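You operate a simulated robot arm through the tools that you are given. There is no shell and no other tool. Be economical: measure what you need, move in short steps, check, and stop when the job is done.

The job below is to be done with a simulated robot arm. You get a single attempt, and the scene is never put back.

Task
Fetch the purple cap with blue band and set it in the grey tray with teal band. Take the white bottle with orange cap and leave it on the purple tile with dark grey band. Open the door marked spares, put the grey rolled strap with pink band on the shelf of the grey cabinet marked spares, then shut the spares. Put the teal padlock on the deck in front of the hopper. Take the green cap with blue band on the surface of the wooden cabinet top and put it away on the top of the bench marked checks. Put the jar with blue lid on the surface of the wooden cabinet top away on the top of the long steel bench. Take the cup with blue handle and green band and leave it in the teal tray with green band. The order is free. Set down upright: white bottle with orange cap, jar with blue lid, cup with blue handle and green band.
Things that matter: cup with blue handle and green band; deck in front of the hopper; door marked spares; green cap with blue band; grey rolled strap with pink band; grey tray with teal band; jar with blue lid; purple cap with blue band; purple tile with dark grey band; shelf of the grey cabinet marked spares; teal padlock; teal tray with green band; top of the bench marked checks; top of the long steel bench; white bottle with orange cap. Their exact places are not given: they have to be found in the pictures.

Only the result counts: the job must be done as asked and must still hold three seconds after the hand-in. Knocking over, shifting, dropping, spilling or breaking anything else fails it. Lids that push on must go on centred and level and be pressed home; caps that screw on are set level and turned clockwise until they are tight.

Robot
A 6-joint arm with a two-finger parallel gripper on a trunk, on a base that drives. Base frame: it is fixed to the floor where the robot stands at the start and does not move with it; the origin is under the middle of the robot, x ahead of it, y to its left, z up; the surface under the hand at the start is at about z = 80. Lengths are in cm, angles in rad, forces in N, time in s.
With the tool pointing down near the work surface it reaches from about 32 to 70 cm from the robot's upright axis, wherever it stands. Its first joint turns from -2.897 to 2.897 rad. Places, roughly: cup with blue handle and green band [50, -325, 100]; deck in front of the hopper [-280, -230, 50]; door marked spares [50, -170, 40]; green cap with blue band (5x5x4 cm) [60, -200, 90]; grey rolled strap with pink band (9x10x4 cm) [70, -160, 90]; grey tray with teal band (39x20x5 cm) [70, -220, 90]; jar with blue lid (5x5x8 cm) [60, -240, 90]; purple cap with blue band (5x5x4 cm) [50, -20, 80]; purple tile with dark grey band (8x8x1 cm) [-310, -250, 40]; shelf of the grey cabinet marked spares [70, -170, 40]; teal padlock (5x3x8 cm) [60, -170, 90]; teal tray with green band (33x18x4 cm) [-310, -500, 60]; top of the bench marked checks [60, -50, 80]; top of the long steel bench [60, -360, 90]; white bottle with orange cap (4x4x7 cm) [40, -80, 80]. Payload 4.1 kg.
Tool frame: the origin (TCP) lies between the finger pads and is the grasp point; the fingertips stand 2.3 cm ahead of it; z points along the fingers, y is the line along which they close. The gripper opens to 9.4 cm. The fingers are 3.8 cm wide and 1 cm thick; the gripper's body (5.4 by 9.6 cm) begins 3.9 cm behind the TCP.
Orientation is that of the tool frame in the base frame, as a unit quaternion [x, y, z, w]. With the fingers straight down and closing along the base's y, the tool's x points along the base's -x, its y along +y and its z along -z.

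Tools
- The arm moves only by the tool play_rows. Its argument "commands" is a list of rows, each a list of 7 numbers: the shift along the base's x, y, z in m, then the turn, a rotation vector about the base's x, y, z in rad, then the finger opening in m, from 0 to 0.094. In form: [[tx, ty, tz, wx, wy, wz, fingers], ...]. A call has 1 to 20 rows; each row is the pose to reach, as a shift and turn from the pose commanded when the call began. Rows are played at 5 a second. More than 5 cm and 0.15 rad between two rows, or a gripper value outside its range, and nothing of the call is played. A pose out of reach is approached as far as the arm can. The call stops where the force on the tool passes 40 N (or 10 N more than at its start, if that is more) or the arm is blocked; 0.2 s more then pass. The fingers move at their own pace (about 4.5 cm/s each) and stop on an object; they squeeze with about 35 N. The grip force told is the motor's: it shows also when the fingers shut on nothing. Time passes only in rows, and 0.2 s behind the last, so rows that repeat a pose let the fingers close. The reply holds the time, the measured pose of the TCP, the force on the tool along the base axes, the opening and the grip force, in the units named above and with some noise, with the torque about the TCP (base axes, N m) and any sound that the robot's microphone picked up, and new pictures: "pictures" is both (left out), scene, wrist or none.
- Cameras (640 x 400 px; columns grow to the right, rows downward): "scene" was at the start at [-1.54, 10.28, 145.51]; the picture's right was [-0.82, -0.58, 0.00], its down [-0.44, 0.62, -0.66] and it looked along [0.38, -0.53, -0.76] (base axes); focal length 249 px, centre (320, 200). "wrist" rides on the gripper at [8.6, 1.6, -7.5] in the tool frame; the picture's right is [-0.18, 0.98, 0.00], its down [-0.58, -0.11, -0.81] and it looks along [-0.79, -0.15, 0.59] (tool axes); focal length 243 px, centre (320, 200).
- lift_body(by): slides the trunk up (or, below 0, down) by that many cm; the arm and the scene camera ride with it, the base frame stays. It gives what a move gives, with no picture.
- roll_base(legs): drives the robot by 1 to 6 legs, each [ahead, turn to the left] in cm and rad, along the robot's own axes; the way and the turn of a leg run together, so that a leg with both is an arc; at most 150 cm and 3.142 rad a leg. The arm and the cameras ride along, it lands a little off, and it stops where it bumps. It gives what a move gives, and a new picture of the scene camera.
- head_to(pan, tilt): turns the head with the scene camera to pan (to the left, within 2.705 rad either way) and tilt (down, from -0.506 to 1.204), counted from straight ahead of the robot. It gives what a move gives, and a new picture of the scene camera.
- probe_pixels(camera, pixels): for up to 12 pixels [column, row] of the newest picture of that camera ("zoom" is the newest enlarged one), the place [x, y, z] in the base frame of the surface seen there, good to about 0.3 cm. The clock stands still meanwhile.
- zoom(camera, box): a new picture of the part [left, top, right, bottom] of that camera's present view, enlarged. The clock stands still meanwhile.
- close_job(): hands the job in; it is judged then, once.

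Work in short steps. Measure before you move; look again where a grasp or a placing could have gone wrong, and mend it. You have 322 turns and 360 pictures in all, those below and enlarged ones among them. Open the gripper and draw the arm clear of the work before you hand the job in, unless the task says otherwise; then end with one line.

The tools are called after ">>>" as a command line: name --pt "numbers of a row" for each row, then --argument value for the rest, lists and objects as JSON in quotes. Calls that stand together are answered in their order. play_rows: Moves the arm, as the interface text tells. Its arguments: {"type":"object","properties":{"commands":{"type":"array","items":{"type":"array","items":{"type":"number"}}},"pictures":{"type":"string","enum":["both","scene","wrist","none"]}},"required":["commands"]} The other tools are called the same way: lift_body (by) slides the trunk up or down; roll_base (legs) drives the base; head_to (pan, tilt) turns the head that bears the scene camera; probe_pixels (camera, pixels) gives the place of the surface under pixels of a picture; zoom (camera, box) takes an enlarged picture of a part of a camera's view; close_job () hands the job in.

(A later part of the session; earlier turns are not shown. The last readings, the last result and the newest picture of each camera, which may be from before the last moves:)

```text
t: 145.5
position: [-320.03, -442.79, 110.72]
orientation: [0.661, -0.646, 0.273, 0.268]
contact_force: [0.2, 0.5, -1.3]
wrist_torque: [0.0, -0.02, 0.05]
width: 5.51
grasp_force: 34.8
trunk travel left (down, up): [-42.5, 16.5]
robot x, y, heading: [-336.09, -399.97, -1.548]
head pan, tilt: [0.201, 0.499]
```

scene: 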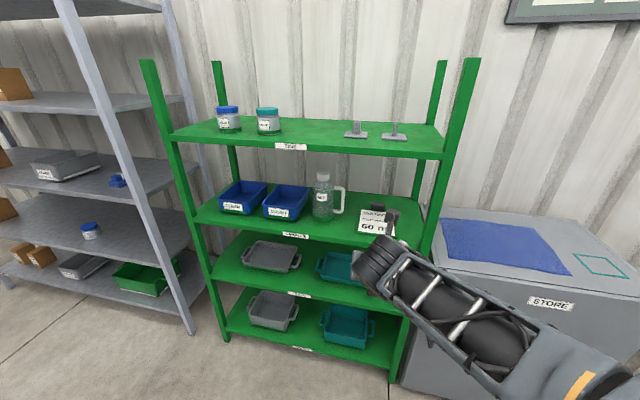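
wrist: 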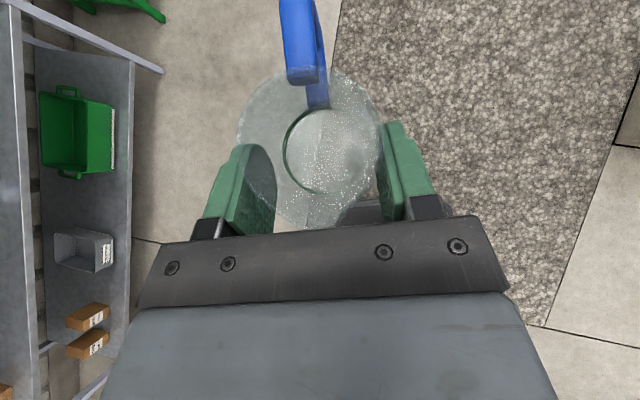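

I lower the trunk 42 cm and look at the tray from a lower angle.

>>> lift_body --by -42

>>> head_to --pan 0.3 --tilt 0.5

>>> zoom --camera "scene" --box '[160, 130, 480, 330]'

```text
refused: -42 is not a number from -40 to 40
```

```text
t: 146.2
position: [-320.2, -442.74, 110.73]
orientation: [0.661, -0.645, 0.274, 0.268]
contact_force: [-0.7, 0.6, -0.1]
wrist_torque: [0.0, 0.02, -0.03]
width: 5.48
grasp_force: 35.2
trunk travel left (down, up): [-42.5, 16.5]
robot x, y, heading: [-335.77, -400.25, -1.551]
head pan, tilt: [0.3, 0.499]
```

scene: 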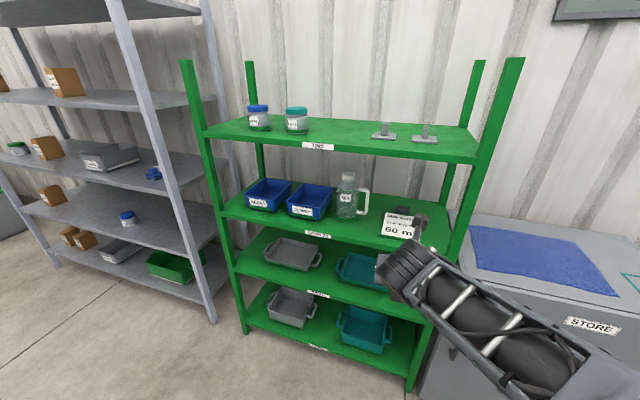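

```text
2.00 times, centred on (320, 230) of scene
```

zoom: 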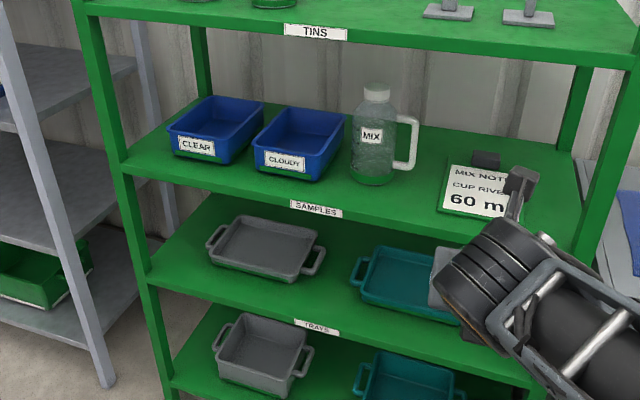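

I lower by 40 and look again.

>>> lift_body --by -40

>>> head_to --pan 0.3 --tilt 0.4

```text
t: 150.0
position: [-320.25, -442.81, 70.66]
orientation: [0.661, -0.645, 0.274, 0.267]
contact_force: [-0.2, -0.8, -0.5]
wrist_torque: [-0.02, -0.02, -0.02]
width: 5.5
grasp_force: 35.1
trunk travel left (down, up): [-2.5, 56.5]
robot x, y, heading: [-335.78, -399.94, -1.55]
head pan, tilt: [0.3, 0.499]
```

```text
t: 150.7
position: [-320.16, -442.82, 70.74]
orientation: [0.661, -0.646, 0.274, 0.267]
contact_force: [0.4, -0.5, 0.1]
wrist_torque: [0.03, -0.03, 0.03]
width: 5.49
grasp_force: 34.7
trunk travel left (down, up): [-2.5, 56.5]
robot x, y, heading: [-335.96, -399.86, -1.55]
head pan, tilt: [0.3, 0.4]
```

scene: 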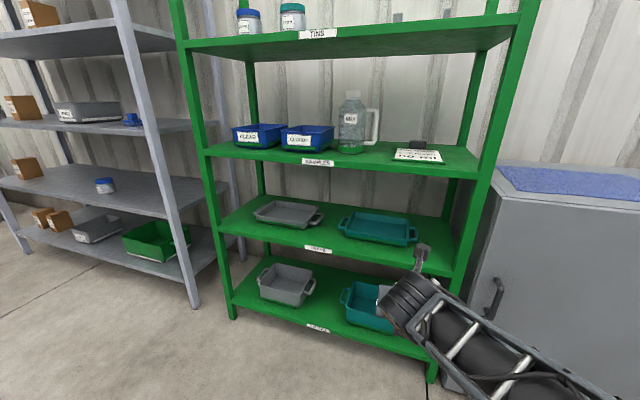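

Now the upper teal tray is fully visible at (380,228). I zoom and probe it.

>>> zoom --camera "scene" --box '[310, 150, 470, 270]'

>>> probe_pixels --camera "scene" --pixels '[[380, 226], [352, 222], [400, 232], [375, 240], [345, 225], [415, 234], [405, 243], [350, 213], [412, 222], [380, 262], [390, 190], [375, 162]]'

```text
3.33 times, centred on (390, 210) of scene
```

zoom: 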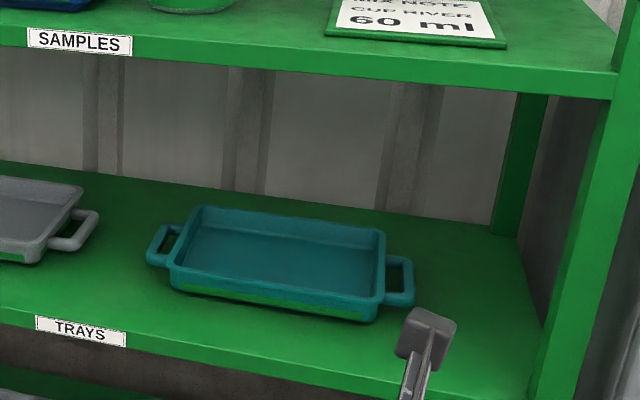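

```text
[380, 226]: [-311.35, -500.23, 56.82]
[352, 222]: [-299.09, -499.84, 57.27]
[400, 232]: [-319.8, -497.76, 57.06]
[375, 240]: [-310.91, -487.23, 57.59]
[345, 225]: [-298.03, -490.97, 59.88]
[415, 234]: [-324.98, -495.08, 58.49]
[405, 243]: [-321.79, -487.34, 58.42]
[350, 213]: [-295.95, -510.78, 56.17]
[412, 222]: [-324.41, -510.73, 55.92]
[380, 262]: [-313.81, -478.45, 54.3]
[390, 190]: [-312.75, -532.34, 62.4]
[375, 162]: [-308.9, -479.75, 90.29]
```

Tray (green band confirmed) centre (-310.5,-496.5), floor z 57, rim 60. Cup bottom is now at about z 66, so I roll forward 38 cm; the hand enters between the shelves.

>>> roll_base --legs '[[38, 0]]'

```text
t: 153.1
position: [-318.82, -480.94, 70.78]
orientation: [0.663, -0.643, 0.275, 0.266]
contact_force: [-0.7, -0.7, -0.8]
wrist_torque: [0.0, -0.01, -0.01]
width: 5.51
grasp_force: 35.1
trunk travel left (down, up): [-2.5, 56.5]
robot x, y, heading: [-334.59, -438.22, -1.541]
head pan, tilt: [0.3, 0.4]
```

scene: 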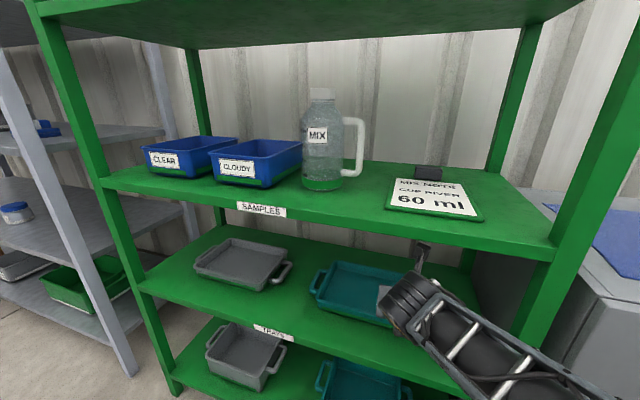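

I slide the hand in over the tray: +8.3 cm in x, -13.8 cm in y.

>>> play_rows --pt "0.02 -0.02 0 0 0 0 0" --pt "0.04 -0.045 0 0 0 0 0" --pt "0.06 -0.07 0 0 0 0 0" --pt "0.075 -0.1 0 0 0 0 0" --pt "0.083 -0.125 0 0 0 0 0" --pt "0.083 -0.138 0 0 0 0 0" --pictures "both"

```text
t: 154.5
position: [-310.42, -493.99, 70.12]
orientation: [0.667, -0.641, 0.27, 0.267]
contact_force: [-0.2, 0.0, -0.7]
wrist_torque: [0.02, 0.01, 0.01]
width: 5.5
grasp_force: 35.1
trunk travel left (down, up): [-2.5, 56.5]
robot x, y, heading: [-335.14, -438.03, -1.538]
head pan, tilt: [0.3, 0.4]
```

scene: 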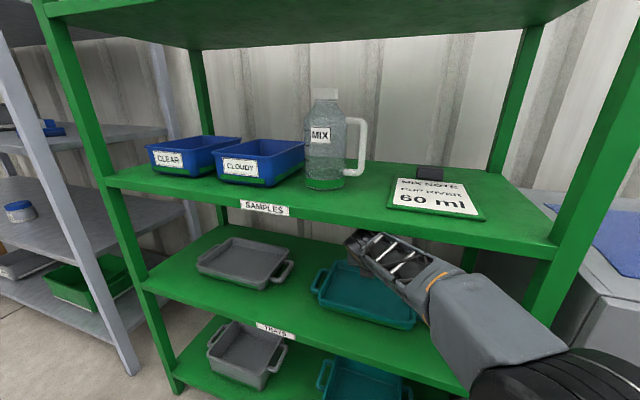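
wrist: 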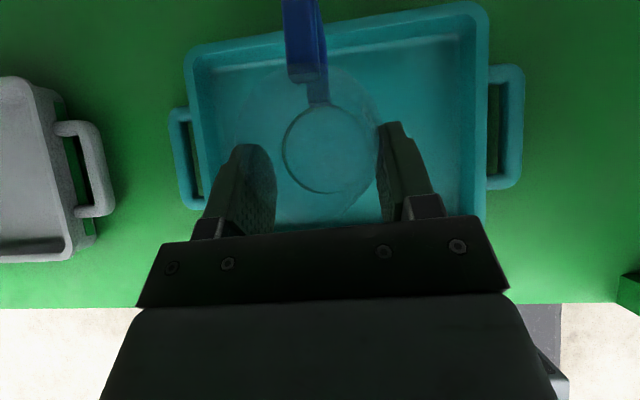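

Centred over the tray. I lower 8 cm in steps and feel for contact.

>>> play_rows --pt "0 0 -0.02 0 0 0 0" --pt "0 0 -0.04 0 0 0 0" --pt "0 0 -0.06 0 0 0 0" --pt "0 0 -0.075 0 0 0 0" --pt "0 0 -0.08 0 0 0 0" --pictures "wrist"

```text
t: 155.7
position: [-310.79, -494.61, 62.77]
orientation: [0.663, -0.643, 0.276, 0.266]
contact_force: [0.2, 0.9, -0.7]
wrist_torque: [0.02, -0.03, 0.01]
width: 5.49
grasp_force: 34.9
trunk travel left (down, up): [-2.5, 56.5]
robot x, y, heading: [-334.87, -437.81, -1.542]
head pan, tilt: [0.3, 0.4]
```

wrist: 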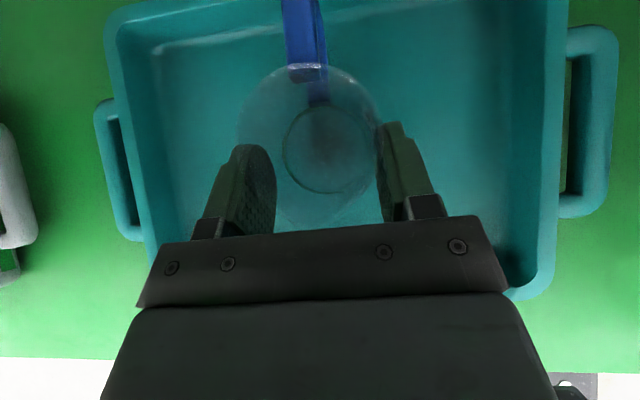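

>>> play_rows --pt "0 0 -0.004 0 0 0 0" --pt "0 0 -0.008 0 0 0 0" --pt "0 0 -0.01 0 0 0 0" --pt "0 0 -0.012 0 0 0 0" --pictures "none"

```text
t: 156.7
position: [-310.63, -494.85, 61.67]
orientation: [0.663, -0.643, 0.277, 0.267]
contact_force: [-0.6, -1.4, 9.2]
wrist_torque: [-0.15, -0.04, -0.01]
width: 5.49
grasp_force: 35.3
trunk travel left (down, up): [-2.5, 56.5]
robot x, y, heading: [-335.08, -438.4, -1.542]
head pan, tilt: [0.3, 0.4]
```

Contact at 9 N: the cup rests in the tray. I release and withdraw along the tool axis, then straight out.

>>> play_rows --pt "0 0 0.001 0 0 0 0" --pt "0 0 0.001 0 0 0 0.094" --pt "0 0 0.001 0 0 0 0.094" --pt "0 0 0.001 0 0 0 0.094" --pt "0 0.015 0.016 0 0 0 0.094" --pt "0 0.035 0.036 0 0 0 0.094" --pt "0 0.06 0.055 0 0 0 0.094" --pt "-0.01 0.1 0.06 0 0 0 0.094" --pt "-0.02 0.14 0.06 0 0 0 0.094" --pt "-0.03 0.165 0.06 0 0 0 0.094" --pictures "both"

```text
t: 158.9
position: [-313.59, -478.31, 67.37]
orientation: [0.663, -0.643, 0.275, 0.266]
contact_force: [1.1, 0.2, 0.0]
wrist_torque: [0.0, 0.04, -0.01]
width: 9.41
grasp_force: 0.1
trunk travel left (down, up): [-2.5, 56.5]
robot x, y, heading: [-335.04, -438.32, -1.544]
head pan, tilt: [0.3, 0.4]
```

scene: 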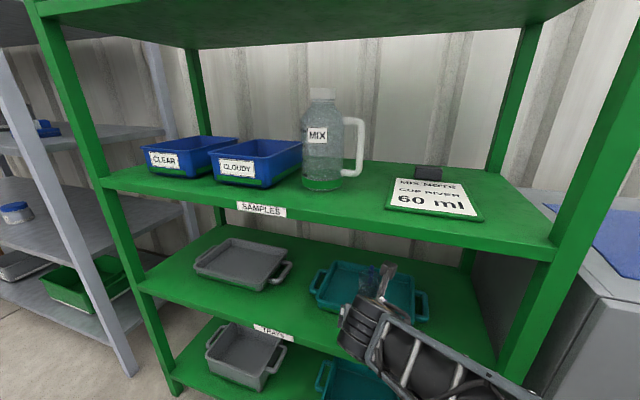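
wrist: 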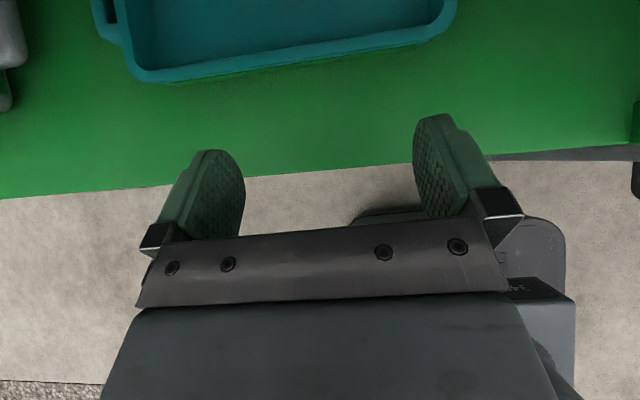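

I back out 38 cm, check the cup and survey the hopper deck behind me.

>>> roll_base --legs '[[-35, 0]]'

>>> zoom --camera "scene" --box '[310, 150, 470, 270]'

>>> lift_body --by 40

>>> head_to --pan 2.6 --tilt 0.4

```text
t: 161.1
position: [-314.56, -443.42, 67.51]
orientation: [0.663, -0.644, 0.275, 0.267]
contact_force: [0.1, -0.3, 0.0]
wrist_torque: [0.01, -0.01, 0.01]
width: 9.39
grasp_force: 0.0
trunk travel left (down, up): [-2.5, 56.5]
robot x, y, heading: [-336.3, -403.42, -1.537]
head pan, tilt: [0.3, 0.4]
```

scene: 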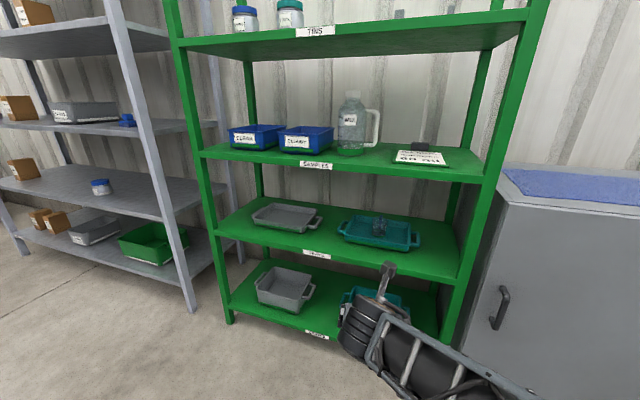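

```text
3.33 times, centred on (390, 210) of scene
```

zoom: 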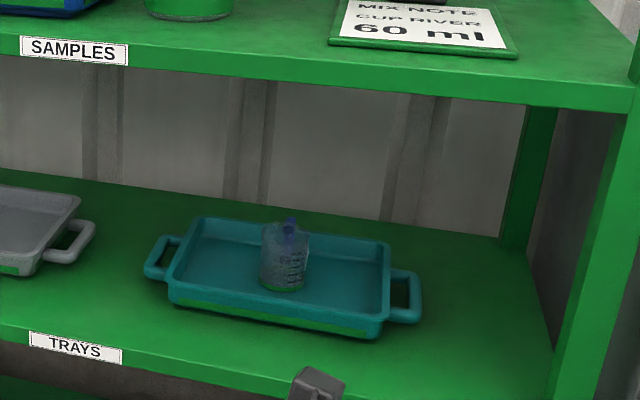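

```text
t: 164.9
position: [-314.55, -443.59, 107.34]
orientation: [0.663, -0.643, 0.275, 0.266]
contact_force: [-0.6, 0.7, -0.5]
wrist_torque: [0.0, 0.0, 0.0]
width: 9.38
grasp_force: 0.0
trunk travel left (down, up): [-42.5, 16.5]
robot x, y, heading: [-336.05, -403.63, -1.541]
head pan, tilt: [0.3, 0.4]
```

```text
t: 167.1
position: [-314.6, -443.4, 107.44]
orientation: [0.663, -0.643, 0.276, 0.267]
contact_force: [-0.3, 1.0, -0.1]
wrist_torque: [0.0, -0.01, 0.01]
width: 9.41
grasp_force: 0.0
trunk travel left (down, up): [-42.5, 16.5]
robot x, y, heading: [-335.86, -403.39, -1.544]
head pan, tilt: [2.601, 0.4]
```

scene: 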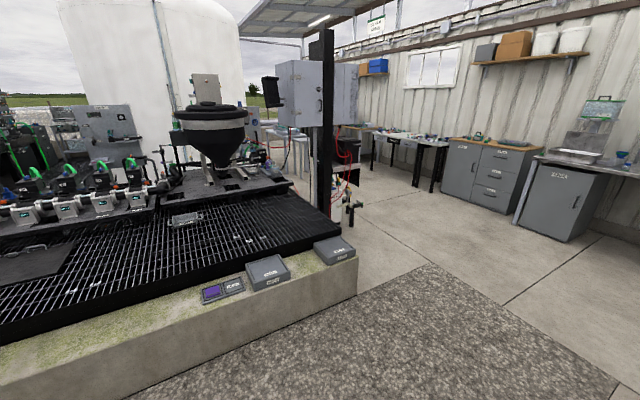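

The cup stands upright in the tray. Now I zoom in on the ledge and the hopper deck.

>>> zoom --camera "scene" --box '[140, 130, 370, 320]'

>>> probe_pixels --camera "scene" --pixels '[[212, 292], [235, 287], [265, 270], [333, 250], [250, 238], [270, 215], [225, 190], [185, 218], [290, 225], [300, 300], [222, 160], [250, 175]]'

```text
2.11 times, centred on (255, 225) of scene
```

zoom: 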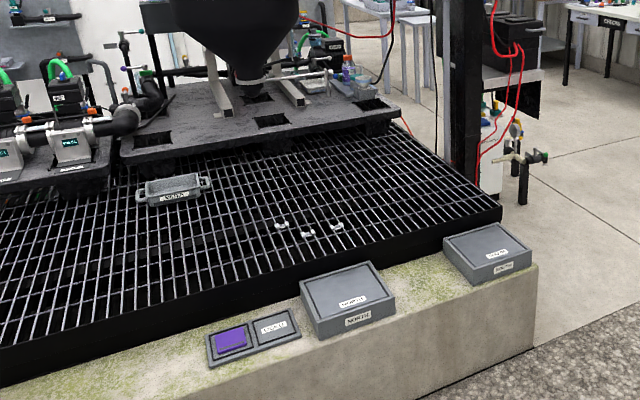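

```text
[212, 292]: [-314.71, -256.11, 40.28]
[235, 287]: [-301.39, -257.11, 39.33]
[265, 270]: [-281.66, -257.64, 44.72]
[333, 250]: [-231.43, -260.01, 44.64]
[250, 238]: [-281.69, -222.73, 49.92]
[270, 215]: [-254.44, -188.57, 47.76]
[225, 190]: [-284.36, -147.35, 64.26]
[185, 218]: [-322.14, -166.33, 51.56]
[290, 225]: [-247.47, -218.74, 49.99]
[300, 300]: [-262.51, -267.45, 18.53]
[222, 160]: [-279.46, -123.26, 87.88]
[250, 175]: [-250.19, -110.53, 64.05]
```

Tile is at (-314.7,-256,40.3) and deck grating at z≈50. Now I bring the tool back to pointing down with standard yaw for driving.

>>> play_rows --pt "0 0 0 0.131 0.003 0 0.094" --pt "0 0 0 0.262 0.007 0 0.094" --pt "0 0 0 0.393 0.01 0 0.094" --pt "0 0 0 0.524 0.014 0 0.094" --pt "0 0 0 0.654 0.017 0 0.094" --pt "0 0 0 0.785 0.02 0 0.094" --pictures "none"

>>> play_rows --pt "0 0 0 0 0 -0.145 0.094" --pt "0 0 0 0 0 -0.29 0.094" --pt "0 0 0 0 0 -0.435 0.094" --pt "0 0 0 0 0 -0.58 0.094" --pt "0 0 0 0 0 -0.725 0.094" --pt "0 0 0 0 0 -0.87 0.094" --pt "0 0 0 0 0 -1.015 0.094" --pt "0 0 0 0 0 -1.16 0.094" --pt "0 0 0 0 0 -1.305 0.094" --pt "0 0 0 0 0 -1.45 0.094" --pt "0 0 0 0 0 -1.595 0.094" --pt "0 0 0 0 0 -1.74 0.094" --pt "0 0 0 0 0 -1.885 0.094" --pt "0 0 0 0 0 -2.03 0.094" --pt "0 0 0 0 0 -2.175 0.094" --pt "0 0 0 0 0 -2.32 0.094" --pt "0 0 0 0 0 -2.465 0.094" --pt "0 0 0 0 0 -2.61 0.094" --pt "0 0 0 0 0 -2.75 0.094" --pictures "none"

```text
t: 168.5
position: [-314.75, -443.52, 107.54]
orientation: [0.718, -0.696, 0.001, -0.003]
contact_force: [0.5, 0.2, -0.1]
wrist_torque: [-0.01, 0.01, 0.01]
width: 9.37
grasp_force: 0.1
trunk travel left (down, up): [-42.5, 16.5]
robot x, y, heading: [-336.04, -403.15, -1.545]
head pan, tilt: [2.601, 0.4]
```

```text
t: 172.5
position: [-314.67, -443.47, 107.48]
orientation: [0.546, 0.838, -0.002, -0.001]
contact_force: [0.3, 0.4, -0.1]
wrist_torque: [0.0, 0.02, 0.0]
width: 9.41
grasp_force: 0.1
trunk travel left (down, up): [-42.5, 16.5]
robot x, y, heading: [-336.13, -403.17, -1.537]
head pan, tilt: [2.601, 0.4]
```

I drive back to the wooden cabinet, around the machine stand.

>>> roll_base --legs '[[0, 1.764], [145, 0], [138, 0], [0, 1.086], [130, 0], [25, 0]]'

```text
t: 201.0
position: [-39.64, -131.57, 107.38]
orientation: [0.769, -0.64, 0.0, -0.001]
contact_force: [1.1, 0.2, -0.6]
wrist_torque: [-0.07, 0.02, -0.04]
width: 9.38
grasp_force: 0.0
trunk travel left (down, up): [-42.5, 16.5]
robot x, y, heading: [-28.1, -175.51, 1.364]
head pan, tilt: [2.601, 0.4]
```

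scene: 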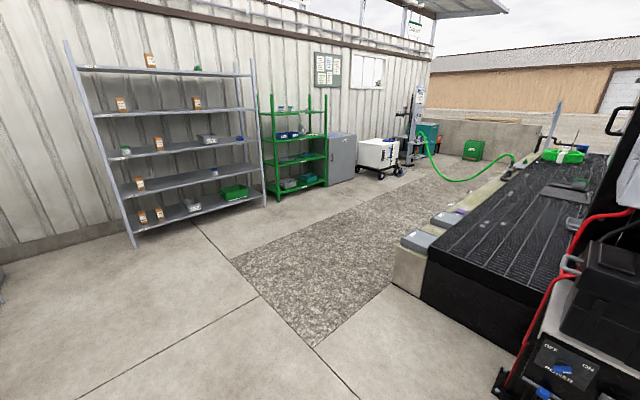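

I turn to face the cabinet and look at door and top.

>>> roll_base --legs '[[0, -1.364]]'

>>> head_to --pan -0.15 --tilt 0.7

```text
t: 204.6
position: [11.59, -153.48, 107.4]
orientation: [-0.216, 0.976, -0.001, 0.0]
contact_force: [0.7, -1.0, -0.3]
wrist_torque: [-0.02, -0.02, -0.01]
width: 9.4
grasp_force: 0.1
trunk travel left (down, up): [-42.5, 16.5]
robot x, y, heading: [-28.16, -175.48, 0.049]
head pan, tilt: [2.601, 0.4]
```

scene: 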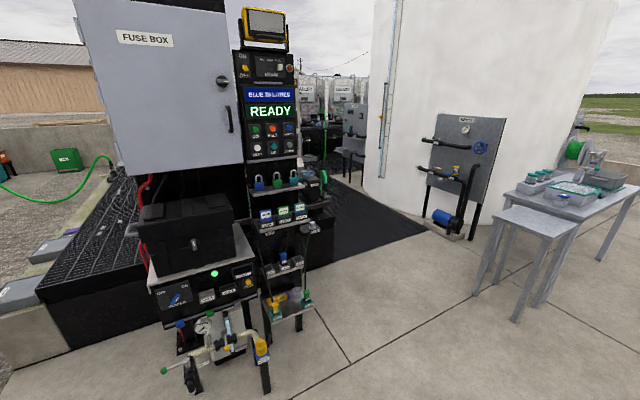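

```text
t: 207.1
position: [11.56, -153.6, 107.63]
orientation: [-0.217, 0.976, -0.002, 0.0]
contact_force: [0.7, 0.5, 0.4]
wrist_torque: [-0.01, 0.0, -0.01]
width: 9.41
grasp_force: 0.1
trunk travel left (down, up): [-42.5, 16.5]
robot x, y, heading: [-27.8, -175.28, 0.045]
head pan, tilt: [-0.15, 0.7]
```

scene: 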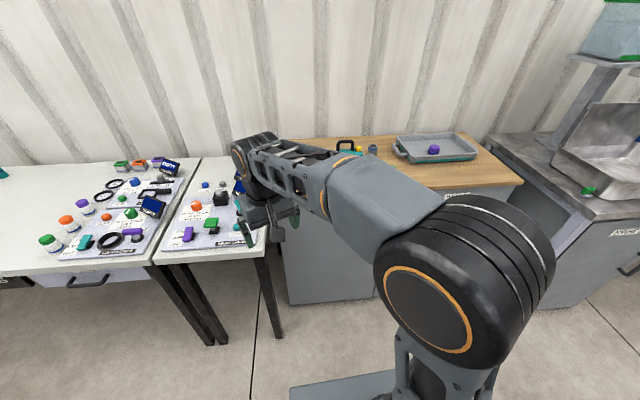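

I swing the arm to the left, so that the door can be seen.

>>> play_rows --pt "-0.02 0.035 0 0 0 0.08 0.094" --pt "-0.045 0.07 0 0 0 0.17 0.094" --pt "-0.08 0.1 0 0 0 0.27 0.094" --pt "-0.115 0.125 0 0 0 0.36 0.094" --pt "-0.155 0.15 0 0 0 0.46 0.094" --pt "-0.195 0.17 0 0 0 0.55 0.094" --pt "-0.235 0.185 0 0 0 0.65 0.094" --pt "-0.28 0.2 0 0 0 0.75 0.094" --pictures "none"

>>> head_to --pan -0.2 --tilt 0.65

```text
t: 208.9
position: [-16.49, -133.44, 107.68]
orientation: [-0.56, 0.829, -0.001, 0.001]
contact_force: [0.6, 0.5, -1.0]
wrist_torque: [-0.02, -0.01, -0.04]
width: 9.42
grasp_force: 0.0
trunk travel left (down, up): [-42.5, 16.5]
robot x, y, heading: [-28.11, -175.57, 0.048]
head pan, tilt: [-0.15, 0.7]
```

```text
t: 209.5
position: [-16.42, -133.56, 107.55]
orientation: [-0.56, 0.829, -0.002, 0.001]
contact_force: [0.2, -0.6, 0.6]
wrist_torque: [-0.01, 0.02, -0.03]
width: 9.41
grasp_force: 0.0
trunk travel left (down, up): [-42.5, 16.5]
robot x, y, heading: [-27.91, -175.58, 0.044]
head pan, tilt: [-0.201, 0.649]
```

scene: 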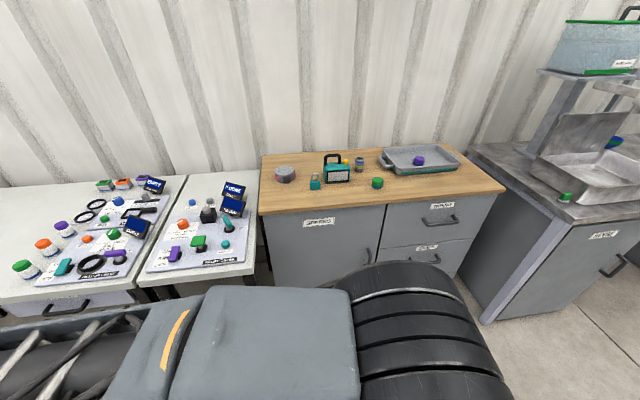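

I zoom on the cabinet and probe handle, door edges and strap.

>>> zoom --camera "scene" --box '[250, 140, 450, 290]'

>>> probe_pixels --camera "scene" --pixels '[[369, 250], [368, 258], [330, 240], [272, 240], [382, 225], [300, 211], [370, 203], [286, 170], [315, 184], [377, 183], [263, 215], [392, 206]]'

```text
2.67 times, centred on (350, 215) of scene
```

zoom: 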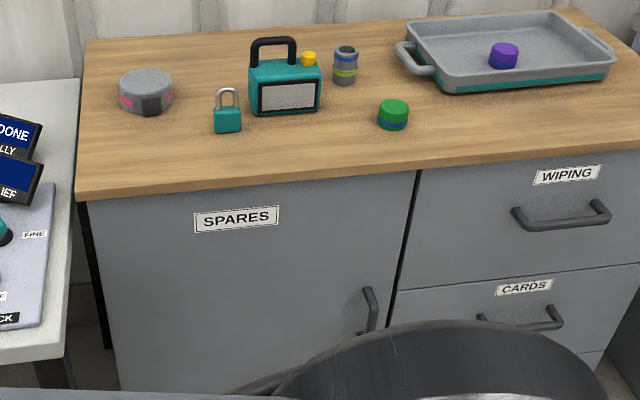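

```text
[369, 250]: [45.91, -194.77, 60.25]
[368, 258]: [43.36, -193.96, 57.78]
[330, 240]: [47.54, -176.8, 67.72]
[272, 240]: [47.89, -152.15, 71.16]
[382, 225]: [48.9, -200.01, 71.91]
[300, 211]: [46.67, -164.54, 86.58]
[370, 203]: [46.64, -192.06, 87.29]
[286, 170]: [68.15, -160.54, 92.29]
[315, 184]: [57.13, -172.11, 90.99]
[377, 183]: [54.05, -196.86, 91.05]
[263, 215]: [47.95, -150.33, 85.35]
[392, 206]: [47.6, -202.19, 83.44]
```

Door face x=47.7, hinge side y≈-150, edge y≈-199.5, vertical bar handle at about (43.2,-194,50–61). I move the base to about (-23,-196) and then measure the handle.

>>> roll_base --legs '[[0, -1.6], [20, 0], [0, 1.555], [5, 0]]'

>>> head_to --pan -0.15 --tilt 0.85

>>> lift_body --by -25

>>> head_to --pan -0.1 --tilt 0.7

```text
t: 219.3
position: [-9.76, -154.1, 107.46]
orientation: [-0.546, 0.838, -0.002, 0.0]
contact_force: [0.1, 0.8, -0.2]
wrist_torque: [0.0, 0.01, -0.01]
width: 9.41
grasp_force: 0.0
trunk travel left (down, up): [-42.5, 16.5]
robot x, y, heading: [-22.84, -195.85, 0.012]
head pan, tilt: [-0.201, 0.649]
```

scene: 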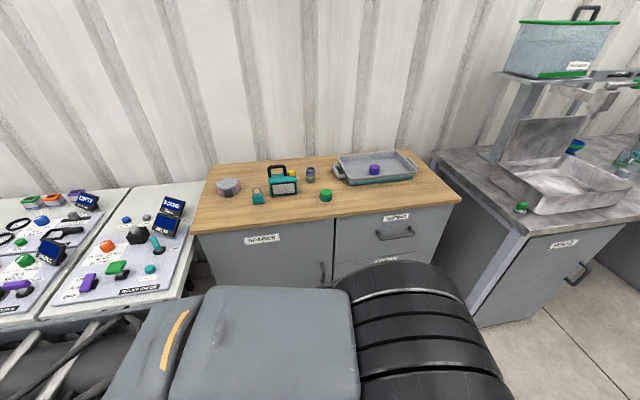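

```text
t: 220.1
position: [-9.85, -154.03, 107.53]
orientation: [-0.546, 0.838, -0.001, 0.001]
contact_force: [0.2, -0.6, 0.2]
wrist_torque: [0.0, 0.03, -0.03]
width: 9.41
grasp_force: 0.0
trunk travel left (down, up): [-42.5, 16.5]
robot x, y, heading: [-22.99, -195.95, 0.013]
head pan, tilt: [-0.15, 0.85]
```

scene: 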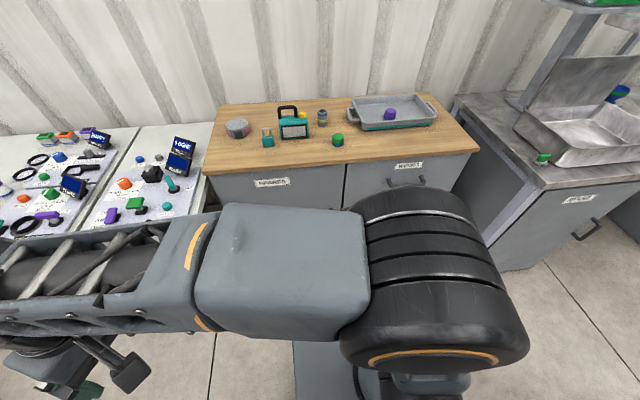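

```text
t: 222.7
position: [-9.69, -154.03, 82.54]
orientation: [-0.545, 0.838, -0.001, 0.001]
contact_force: [-0.3, -0.6, 0.9]
wrist_torque: [0.0, 0.02, -0.03]
width: 9.4
grasp_force: 0.0
trunk travel left (down, up): [-17.5, 41.5]
robot x, y, heading: [-23.24, -195.85, 0.013]
head pan, tilt: [-0.15, 0.85]
```

```text
t: 223.3
position: [-9.92, -154.12, 82.5]
orientation: [-0.545, 0.838, -0.002, 0.001]
contact_force: [-0.5, 0.6, -0.8]
wrist_torque: [0.0, -0.02, -0.02]
width: 9.4
grasp_force: 0.0
trunk travel left (down, up): [-17.5, 41.5]
robot x, y, heading: [-23.05, -195.72, 0.013]
head pan, tilt: [-0.099, 0.7]
```

scene: 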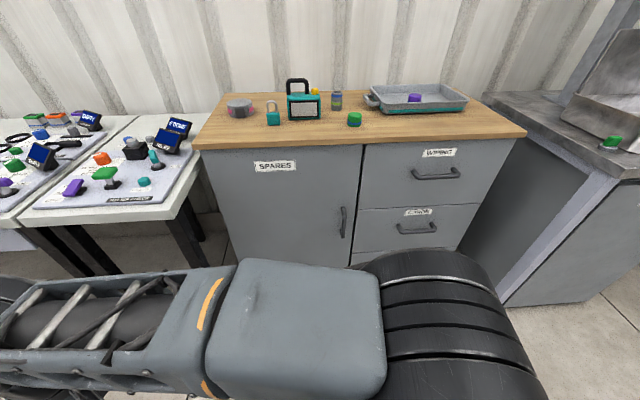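

The handle is visible at (343,222). I zoom and probe.

>>> zoom --camera "scene" --box '[310, 190, 380, 250]'

>>> probe_pixels --camera "scene" --pixels '[[343, 208], [343, 215], [343, 222], [342, 230], [342, 237], [335, 222], [352, 222]]'

```text
6.67 times, centred on (345, 220) of scene
```

zoom: 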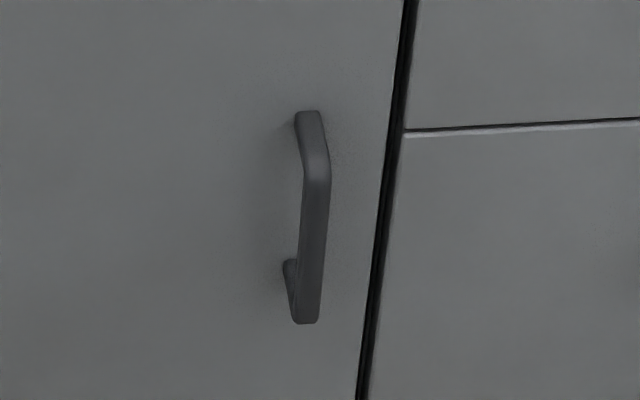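

```text
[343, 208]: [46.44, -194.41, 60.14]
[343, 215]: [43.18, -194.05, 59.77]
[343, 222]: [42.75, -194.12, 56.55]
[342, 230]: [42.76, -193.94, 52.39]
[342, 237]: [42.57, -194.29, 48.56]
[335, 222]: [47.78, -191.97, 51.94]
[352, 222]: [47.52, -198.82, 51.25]
```

Handle bar: x≈43.2, y=-194.1, z 48–60. I swing the arm round in front of the door, tool heading 0.

>>> play_rows --pt "0.039 -0.021 0 0 0 -0.1 0.06" --pt "0.079 -0.044 0 0 0 -0.2 0.06" --pt "0.119 -0.069 0 0 0 -0.3 0.06" --pt "0.154 -0.099 0 0 0 -0.4 0.06" --pt "0.189 -0.129 0 0 0 -0.5 0.06" --pt "0.219 -0.164 0 0 0 -0.6 0.06" --pt "0.244 -0.199 0 0 0 -0.7 0.06" --pt "0.269 -0.239 0 0 0 -0.8 0.06" --pt "0.289 -0.279 0 0 0 -0.9 0.06" --pt "0.309 -0.319 0 0 0 -1.0 0.06" --pt "0.324 -0.359 0 0 0 -1.1 0.06" --pt "0.339 -0.4 0 0 0 -1.152 0.06" --pictures "none"

>>> play_rows --pt "0 0 -0.04 0 -0.11 0 0.06" --pt "0 0 -0.08 0 -0.22 0 0.06" --pt "0 0 -0.12 0 -0.33 0 0.06" --pt "0 0 -0.16 0 -0.436 0 0.06" --pt "0 0 -0.2 0 -0.436 0 0.06" --pt "0 0 -0.24 0 -0.436 0 0.06" --pt "0.0 0 -0.26 0 -0.436 0 0.06" --pictures "both"

```text
t: 225.9
position: [23.87, -194.24, 82.43]
orientation: [0.0, 1.0, -0.001, -0.001]
contact_force: [0.4, 0.2, 0.5]
wrist_torque: [-0.02, 0.01, 0.01]
width: 6.0
grasp_force: 0.2
trunk travel left (down, up): [-17.5, 41.5]
robot x, y, heading: [-23.02, -196.12, 0.011]
head pan, tilt: [-0.099, 0.7]
```

```text
t: 227.6
position: [24.02, -194.09, 57.0]
orientation: [0.0, 0.976, -0.003, 0.216]
contact_force: [0.2, 0.1, -0.4]
wrist_torque: [-0.01, -0.01, 0.02]
width: 6.0
grasp_force: 0.1
out of reach, approached as far as the arm can: row 7
trunk travel left (down, up): [-17.5, 41.5]
robot x, y, heading: [-22.96, -195.77, 0.005]
head pan, tilt: [-0.099, 0.7]
```

scene: 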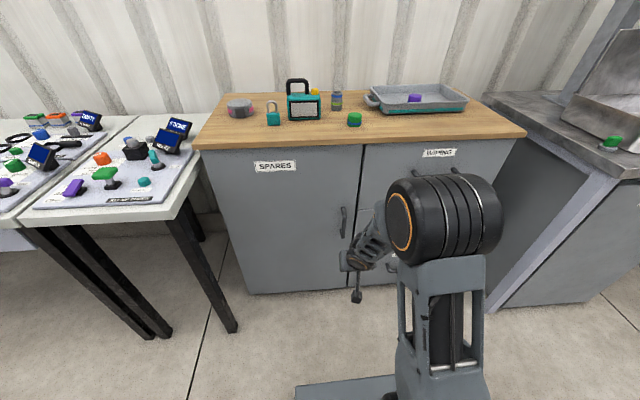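
wrist: 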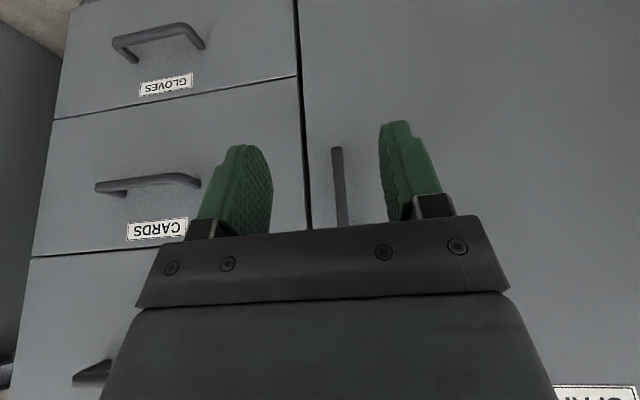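

Pose is good; the handle shows at col 338 between the fingers. I lower the trunk 12 cm more for arm room, raise the hand back to z=56.5, and advance to the bar.

>>> lift_body --by -12

>>> play_rows --pt "0 0 0.04 0 0 0 0.06" --pt "0 0 0.08 0 0 0 0.06" --pt "0 0 0.115 0 0 0 0.06" --pt "0.04 0 0.115 0 0 0 0.06" --pt "0.08 0 0.115 0 0 0 0.06" --pt "0.12 0 0.115 0 0 0 0.06" --pt "0.15 0 0.115 0 0 0 0.06" --pictures "wrist"

```text
t: 229.1
position: [23.93, -194.16, 45.14]
orientation: [0.0, 0.976, -0.003, 0.216]
contact_force: [0.2, -0.1, -0.3]
wrist_torque: [-0.02, 0.03, 0.01]
width: 5.99
grasp_force: 0.1
trunk travel left (down, up): [-5.5, 53.5]
robot x, y, heading: [-23.06, -195.7, 0.01]
head pan, tilt: [-0.099, 0.7]
```

```text
t: 230.7
position: [39.0, -194.13, 56.67]
orientation: [0.0, 0.976, -0.003, 0.217]
contact_force: [-0.4, 0.2, 0.3]
wrist_torque: [0.03, -0.02, -0.01]
width: 6.02
grasp_force: 0.2
trunk travel left (down, up): [-5.5, 53.5]
robot x, y, heading: [-23.39, -195.74, 0.012]
head pan, tilt: [-0.099, 0.7]
```

wrist: 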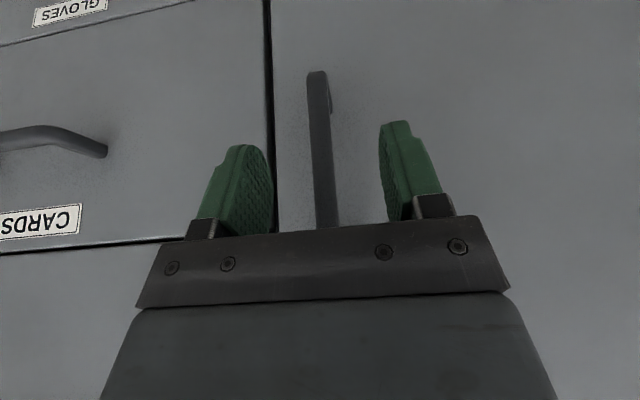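

Bar between the fingers. I advance 4 cm and close on the bar.

>>> play_rows --pt "0.02 0 0 0 0 0 0.06" --pt "0.04 0 0 0 0 0 0.06" --pt "0.04 0 0 0 0 0 0" --pt "0.04 0 0 0 0 0 0" --pt "0.04 0 0 0 0 0 0" --pt "0.04 0 0 0 0 0 0" --pt "0.04 0 0 0 0 0 0" --pictures "wrist"

```text
t: 232.2
position: [43.16, -194.47, 56.55]
orientation: [0.003, 0.977, -0.003, 0.215]
contact_force: [-3.5, -34.6, -1.2]
wrist_torque: [1.96, -0.42, -0.35]
width: 1.43
grasp_force: 45.1
trunk travel left (down, up): [-5.5, 53.5]
robot x, y, heading: [-23.11, -195.62, 0.004]
head pan, tilt: [-0.099, 0.7]
```

wrist: 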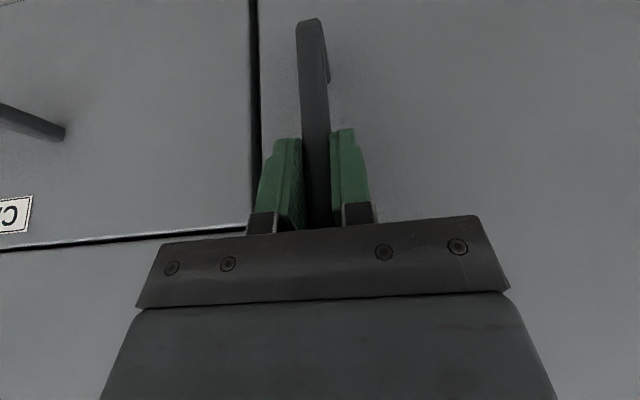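

Gripped, but a 35 N side force shows the bar is slightly to -y. I relieve it by shifting 4 mm.

>>> play_rows --pt "0 -0.002 0 0 0 0 0" --pt "0 -0.004 0 0 0 0 0" --pt "0 -0.004 0 0 0 0 0" --pictures "none"

```text
t: 233.1
position: [43.07, -194.38, 56.53]
orientation: [0.0, 0.976, -0.003, 0.216]
contact_force: [-2.2, -17.4, -6.9]
wrist_torque: [1.96, -1.25, -0.32]
width: 1.41
grasp_force: 45.0
trunk travel left (down, up): [-5.5, 53.5]
robot x, y, heading: [-22.72, -196.0, 0.011]
head pan, tilt: [-0.099, 0.7]
```

Better. I pull the door along its arc, the first 0.2 rad in small steps.

>>> play_rows --pt "-0.011 -0.002 0 0 0 -0.025 0" --pt "-0.022 -0.001 0 0 0 -0.05 0" --pt "-0.033 0.001 0 0 0 -0.075 0" --pt "-0.0438 0.004 0 0 0 -0.1 0" --pt "-0.055 0.007 0 0 0 -0.125 0" --pt "-0.0653 0.01 0 0 0 -0.15 0" --pt "-0.0866 0.016 0 0 0 -0.2 0" --pictures "scene"

```text
t: 234.4
position: [36.9, -193.28, 56.62]
orientation: [0.069, 0.974, -0.016, 0.216]
contact_force: [2.7, 10.8, -5.5]
wrist_torque: [1.02, -0.2, 0.15]
width: 1.4
grasp_force: 45.0
trunk travel left (down, up): [-5.5, 53.5]
robot x, y, heading: [-23.01, -195.42, 0.022]
head pan, tilt: [-0.099, 0.7]
stopped in row 6: the force on the tool passed its limit at 40 N (the readings are from after the stop); the commanded pose is now the measured one
```

scene: 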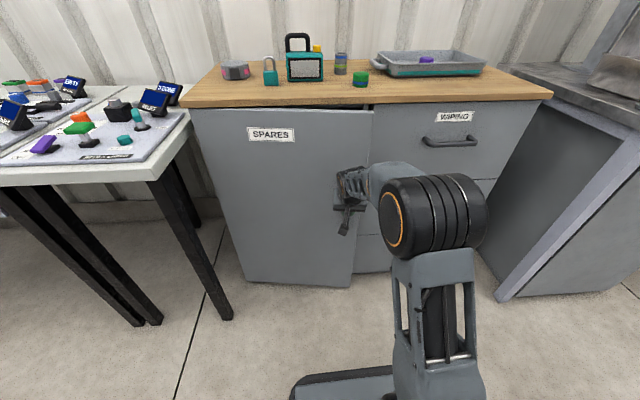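

The door is opening (~0.14 rad). I continue along the arc.

>>> play_rows --pt "-0.0106 0.003 0 0 0 -0.025 0" --pt "-0.0212 0.0062 0 0 0 -0.05 0" --pt "-0.0317 0.0098 0 0 0 -0.075 0" --pt "-0.0422 0.0135 0 0 0 -0.1 0" --pt "-0.0525 0.0175 0 0 0 -0.125 0" --pt "-0.0627 0.0218 0 0 0 -0.15 0" --pt "-0.0728 0.0264 0 0 0 -0.175 0" --pt "-0.0828 0.0312 0 0 0 -0.2 0" --pt "-0.1023 0.0415 0 0 0 -0.25 0" --pt "-0.1214 0.0528 0 0 0 -0.3 0" --pictures "none"

```text
t: 236.6
position: [24.93, -188.12, 56.52]
orientation: [0.212, 0.953, -0.048, 0.212]
contact_force: [14.1, 22.6, -10.5]
wrist_torque: [1.22, 0.34, 0.25]
width: 1.38
grasp_force: 45.1
trunk travel left (down, up): [-5.5, 53.5]
robot x, y, heading: [-22.91, -195.53, 0.02]
head pan, tilt: [-0.099, 0.7]
```

Going well (~0.44 rad). I continue with a slightly smaller radius.

>>> play_rows --pt "-0.0085 0.009 0 0 0 -0.025 0" --pt "-0.0167 0.0155 0 0 0 -0.05 0" --pt "-0.025 0.022 0 0 0 -0.075 0" --pt "-0.0333 0.0292 0 0 0 -0.1 0" --pt "-0.05 0.0434 0 0 0 -0.15 0" --pt "-0.0664 0.0577 0 0 0 -0.2 0" --pt "-0.0816 0.0735 0 0 0 -0.25 0" --pt "-0.0966 0.0895 0 0 0 -0.3 0" --pt "-0.11 0.1068 0 0 0 -0.35 0" --pt "-0.1234 0.1241 0 0 0 -0.4 0" --pictures "scene"

```text
t: 237.8
position: [19.85, -184.45, 56.59]
orientation: [0.282, 0.935, -0.066, 0.204]
contact_force: [-8.1, -12.5, 8.1]
wrist_torque: [2.08, -0.6, -0.01]
width: 1.45
grasp_force: 45.0
trunk travel left (down, up): [-5.5, 53.5]
robot x, y, heading: [-23.27, -195.59, 0.015]
head pan, tilt: [-0.099, 0.7]
stopped in row 6: the force on the tool passed its limit at 43 N (the readings are from after the stop); the commanded pose is now the measured one
```

scene: 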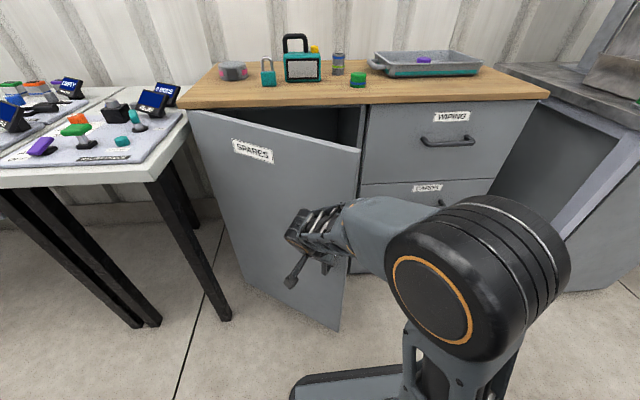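

Radius 44.3 fits. I continue another 0.35 rad.

>>> play_rows --pt "-0.0083 0.0072 0 0 0 -0.025 0" --pt "-0.0166 0.0146 0 0 0 -0.05 0" --pt "-0.0246 0.0223 0 0 0 -0.075 0" --pt "-0.0325 0.0301 0 0 0 -0.1 0" --pt "-0.0475 0.0463 0 0 0 -0.15 0" --pt "-0.0618 0.0633 0 0 0 -0.2 0" --pt "-0.0752 0.0809 0 0 0 -0.25 0" --pt "-0.0876 0.0992 0 0 0 -0.3 0" --pt "-0.0992 0.1181 0 0 0 -0.35 0" --pictures "scene"

```text
t: 239.3
position: [13.03, -177.47, 56.58]
orientation: [0.381, 0.899, -0.091, 0.197]
contact_force: [-14.5, -10.6, 12.4]
wrist_torque: [1.89, -1.29, -0.02]
width: 1.43
grasp_force: 45.4
trunk travel left (down, up): [-5.5, 53.5]
robot x, y, heading: [-23.3, -195.76, 0.018]
head pan, tilt: [-0.099, 0.7]
stopped in row 7: the force on the tool passed its limit at 42 N (the readings are from after the stop); the commanded pose is now the measured one
```

scene: 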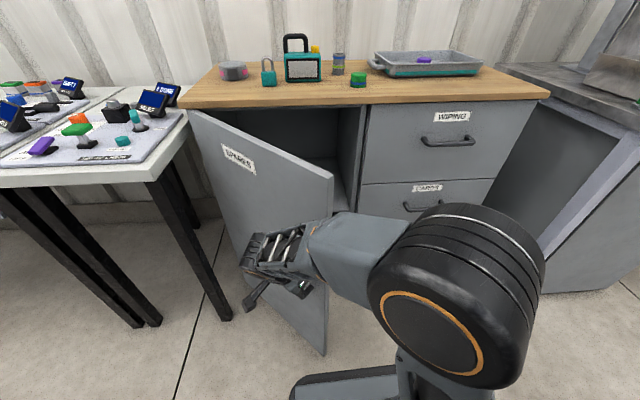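

Door is open ~46°. I release the handle, back off, and lift over the door to push it further from inside.

>>> play_rows --pt "0 0 0 0 0 0 0.06" --pt "0 0 0 0 0 0 0.06" --pt "0 0 0 0 0 0 0.06" --pt "-0.02 0.021 0 0 0 0 0.06" --pt "-0.042 0.044 0 0 0 0 0.06" --pt "-0.055 0.058 0.01 0 0 0 0.03" --pictures "none"

>>> lift_body --by 38

```text
t: 240.7
position: [7.71, -171.58, 57.28]
orientation: [0.379, 0.9, -0.091, 0.196]
contact_force: [-0.9, 0.3, 0.0]
wrist_torque: [-0.01, 0.0, 0.03]
width: 3.03
grasp_force: 0.1
trunk travel left (down, up): [-5.5, 53.5]
robot x, y, heading: [-22.9, -195.8, 0.017]
head pan, tilt: [-0.099, 0.7]
```

```text
t: 244.4
position: [7.67, -171.6, 95.25]
orientation: [0.379, 0.9, -0.09, 0.196]
contact_force: [0.1, 0.3, 0.2]
wrist_torque: [-0.01, -0.03, 0.0]
width: 3.0
grasp_force: 0.0
trunk travel left (down, up): [-43.5, 15.5]
robot x, y, heading: [-23.0, -195.68, 0.017]
head pan, tilt: [-0.099, 0.7]
```

I carry the hand over the door top to its inner side, straightening the yaw.

>>> play_rows --pt "0.0 0.0 0.02 0 0 0.13 0" --pt "0.02 -0.02 0.03 0 0 0.26 0" --pt "0.04 -0.05 0.03 0 0 0.39 0" --pt "0.07 -0.085 0.03 0 0 0.52 0" --pt "0.1 -0.12 0.03 0 0 0.65 0" --pt "0.13 -0.155 0.03 0 0 0.78 0" --pt "0.155 -0.19 0.03 0 0 0.8 0" --pt "0.17 -0.22 0.03 0 0 0.8 0" --pictures "none"

>>> play_rows --pt "0 0 0 0 0.11 0 0" --pt "0 0 0 0 0.22 0 0" --pt "0 0 0 0 0.33 0 0" --pt "0 0 0 0 0.43 0 0" --pictures "scene"

```text
t: 246.2
position: [24.63, -193.61, 98.41]
orientation: [-0.001, 0.976, -0.007, 0.217]
contact_force: [0.4, 0.7, -0.2]
wrist_torque: [-0.01, -0.01, 0.05]
width: 0.0
grasp_force: 35.4
trunk travel left (down, up): [-43.5, 15.5]
robot x, y, heading: [-22.91, -195.89, 0.015]
head pan, tilt: [-0.099, 0.7]
```

```text
t: 247.2
position: [24.68, -193.71, 98.34]
orientation: [-0.002, 1.0, -0.007, 0.001]
contact_force: [-0.3, 0.4, 1.0]
wrist_torque: [-0.01, -0.03, 0.03]
width: 0.0
grasp_force: 35.1
trunk travel left (down, up): [-43.5, 15.5]
robot x, y, heading: [-23.37, -195.69, 0.018]
head pan, tilt: [-0.099, 0.7]
```

scene: 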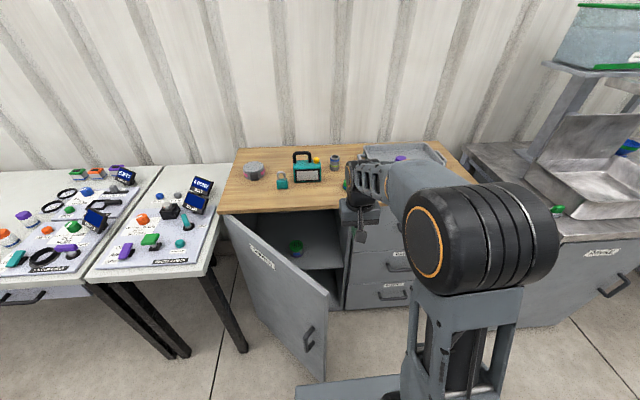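

Hand is inside. I lower the trunk 33 cm and push the door open along an arc.

>>> lift_body --by -33

>>> play_rows --pt "0.003 0.05 0 0 0 0 0" --pt "0.005 0.1 0 0 0 0 0" --pt "-0.02 0.125 0 0 0 0 0" --pt "-0.047 0.149 0 0 0 0 0" --pt "-0.07 0.176 0 0 0 0 0" --pt "-0.092 0.203 0 0 0 0 0" --pt "-0.11 0.233 0 0 0 0 0" --pt "-0.127 0.263 0 0 0 0 0" --pt "-0.14 0.296 0 0 0 0 0" --pt "-0.15 0.328 0 0 0 0 0" --pt "-0.158 0.365 0 0 0 0 0" --pictures "scene"

```text
t: 250.5
position: [24.61, -193.66, 65.38]
orientation: [-0.002, 1.0, -0.007, 0.002]
contact_force: [0.2, -0.1, -0.2]
wrist_torque: [-0.02, 0.03, 0.02]
width: 0.0
grasp_force: 34.9
trunk travel left (down, up): [-10.5, 48.5]
robot x, y, heading: [-23.14, -195.58, 0.017]
head pan, tilt: [-0.099, 0.7]
```

```text
t: 252.9
position: [8.74, -157.03, 65.25]
orientation: [-0.002, 1.0, -0.008, 0.003]
contact_force: [-0.3, -0.5, 0.2]
wrist_torque: [0.0, 0.0, 0.0]
width: 0.0
grasp_force: 35.0
trunk travel left (down, up): [-10.5, 48.5]
robot x, y, heading: [-23.15, -196.1, 0.018]
head pan, tilt: [-0.099, 0.7]
```

scene: 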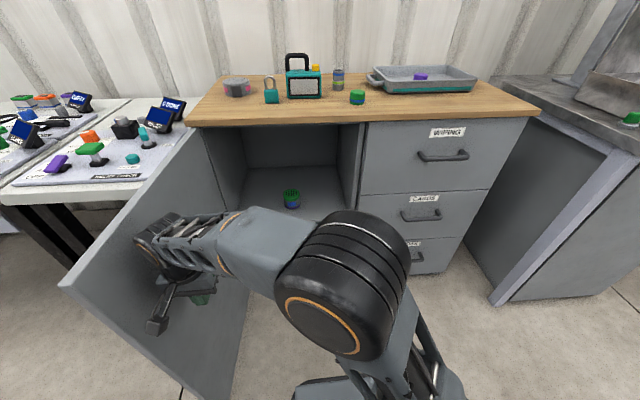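

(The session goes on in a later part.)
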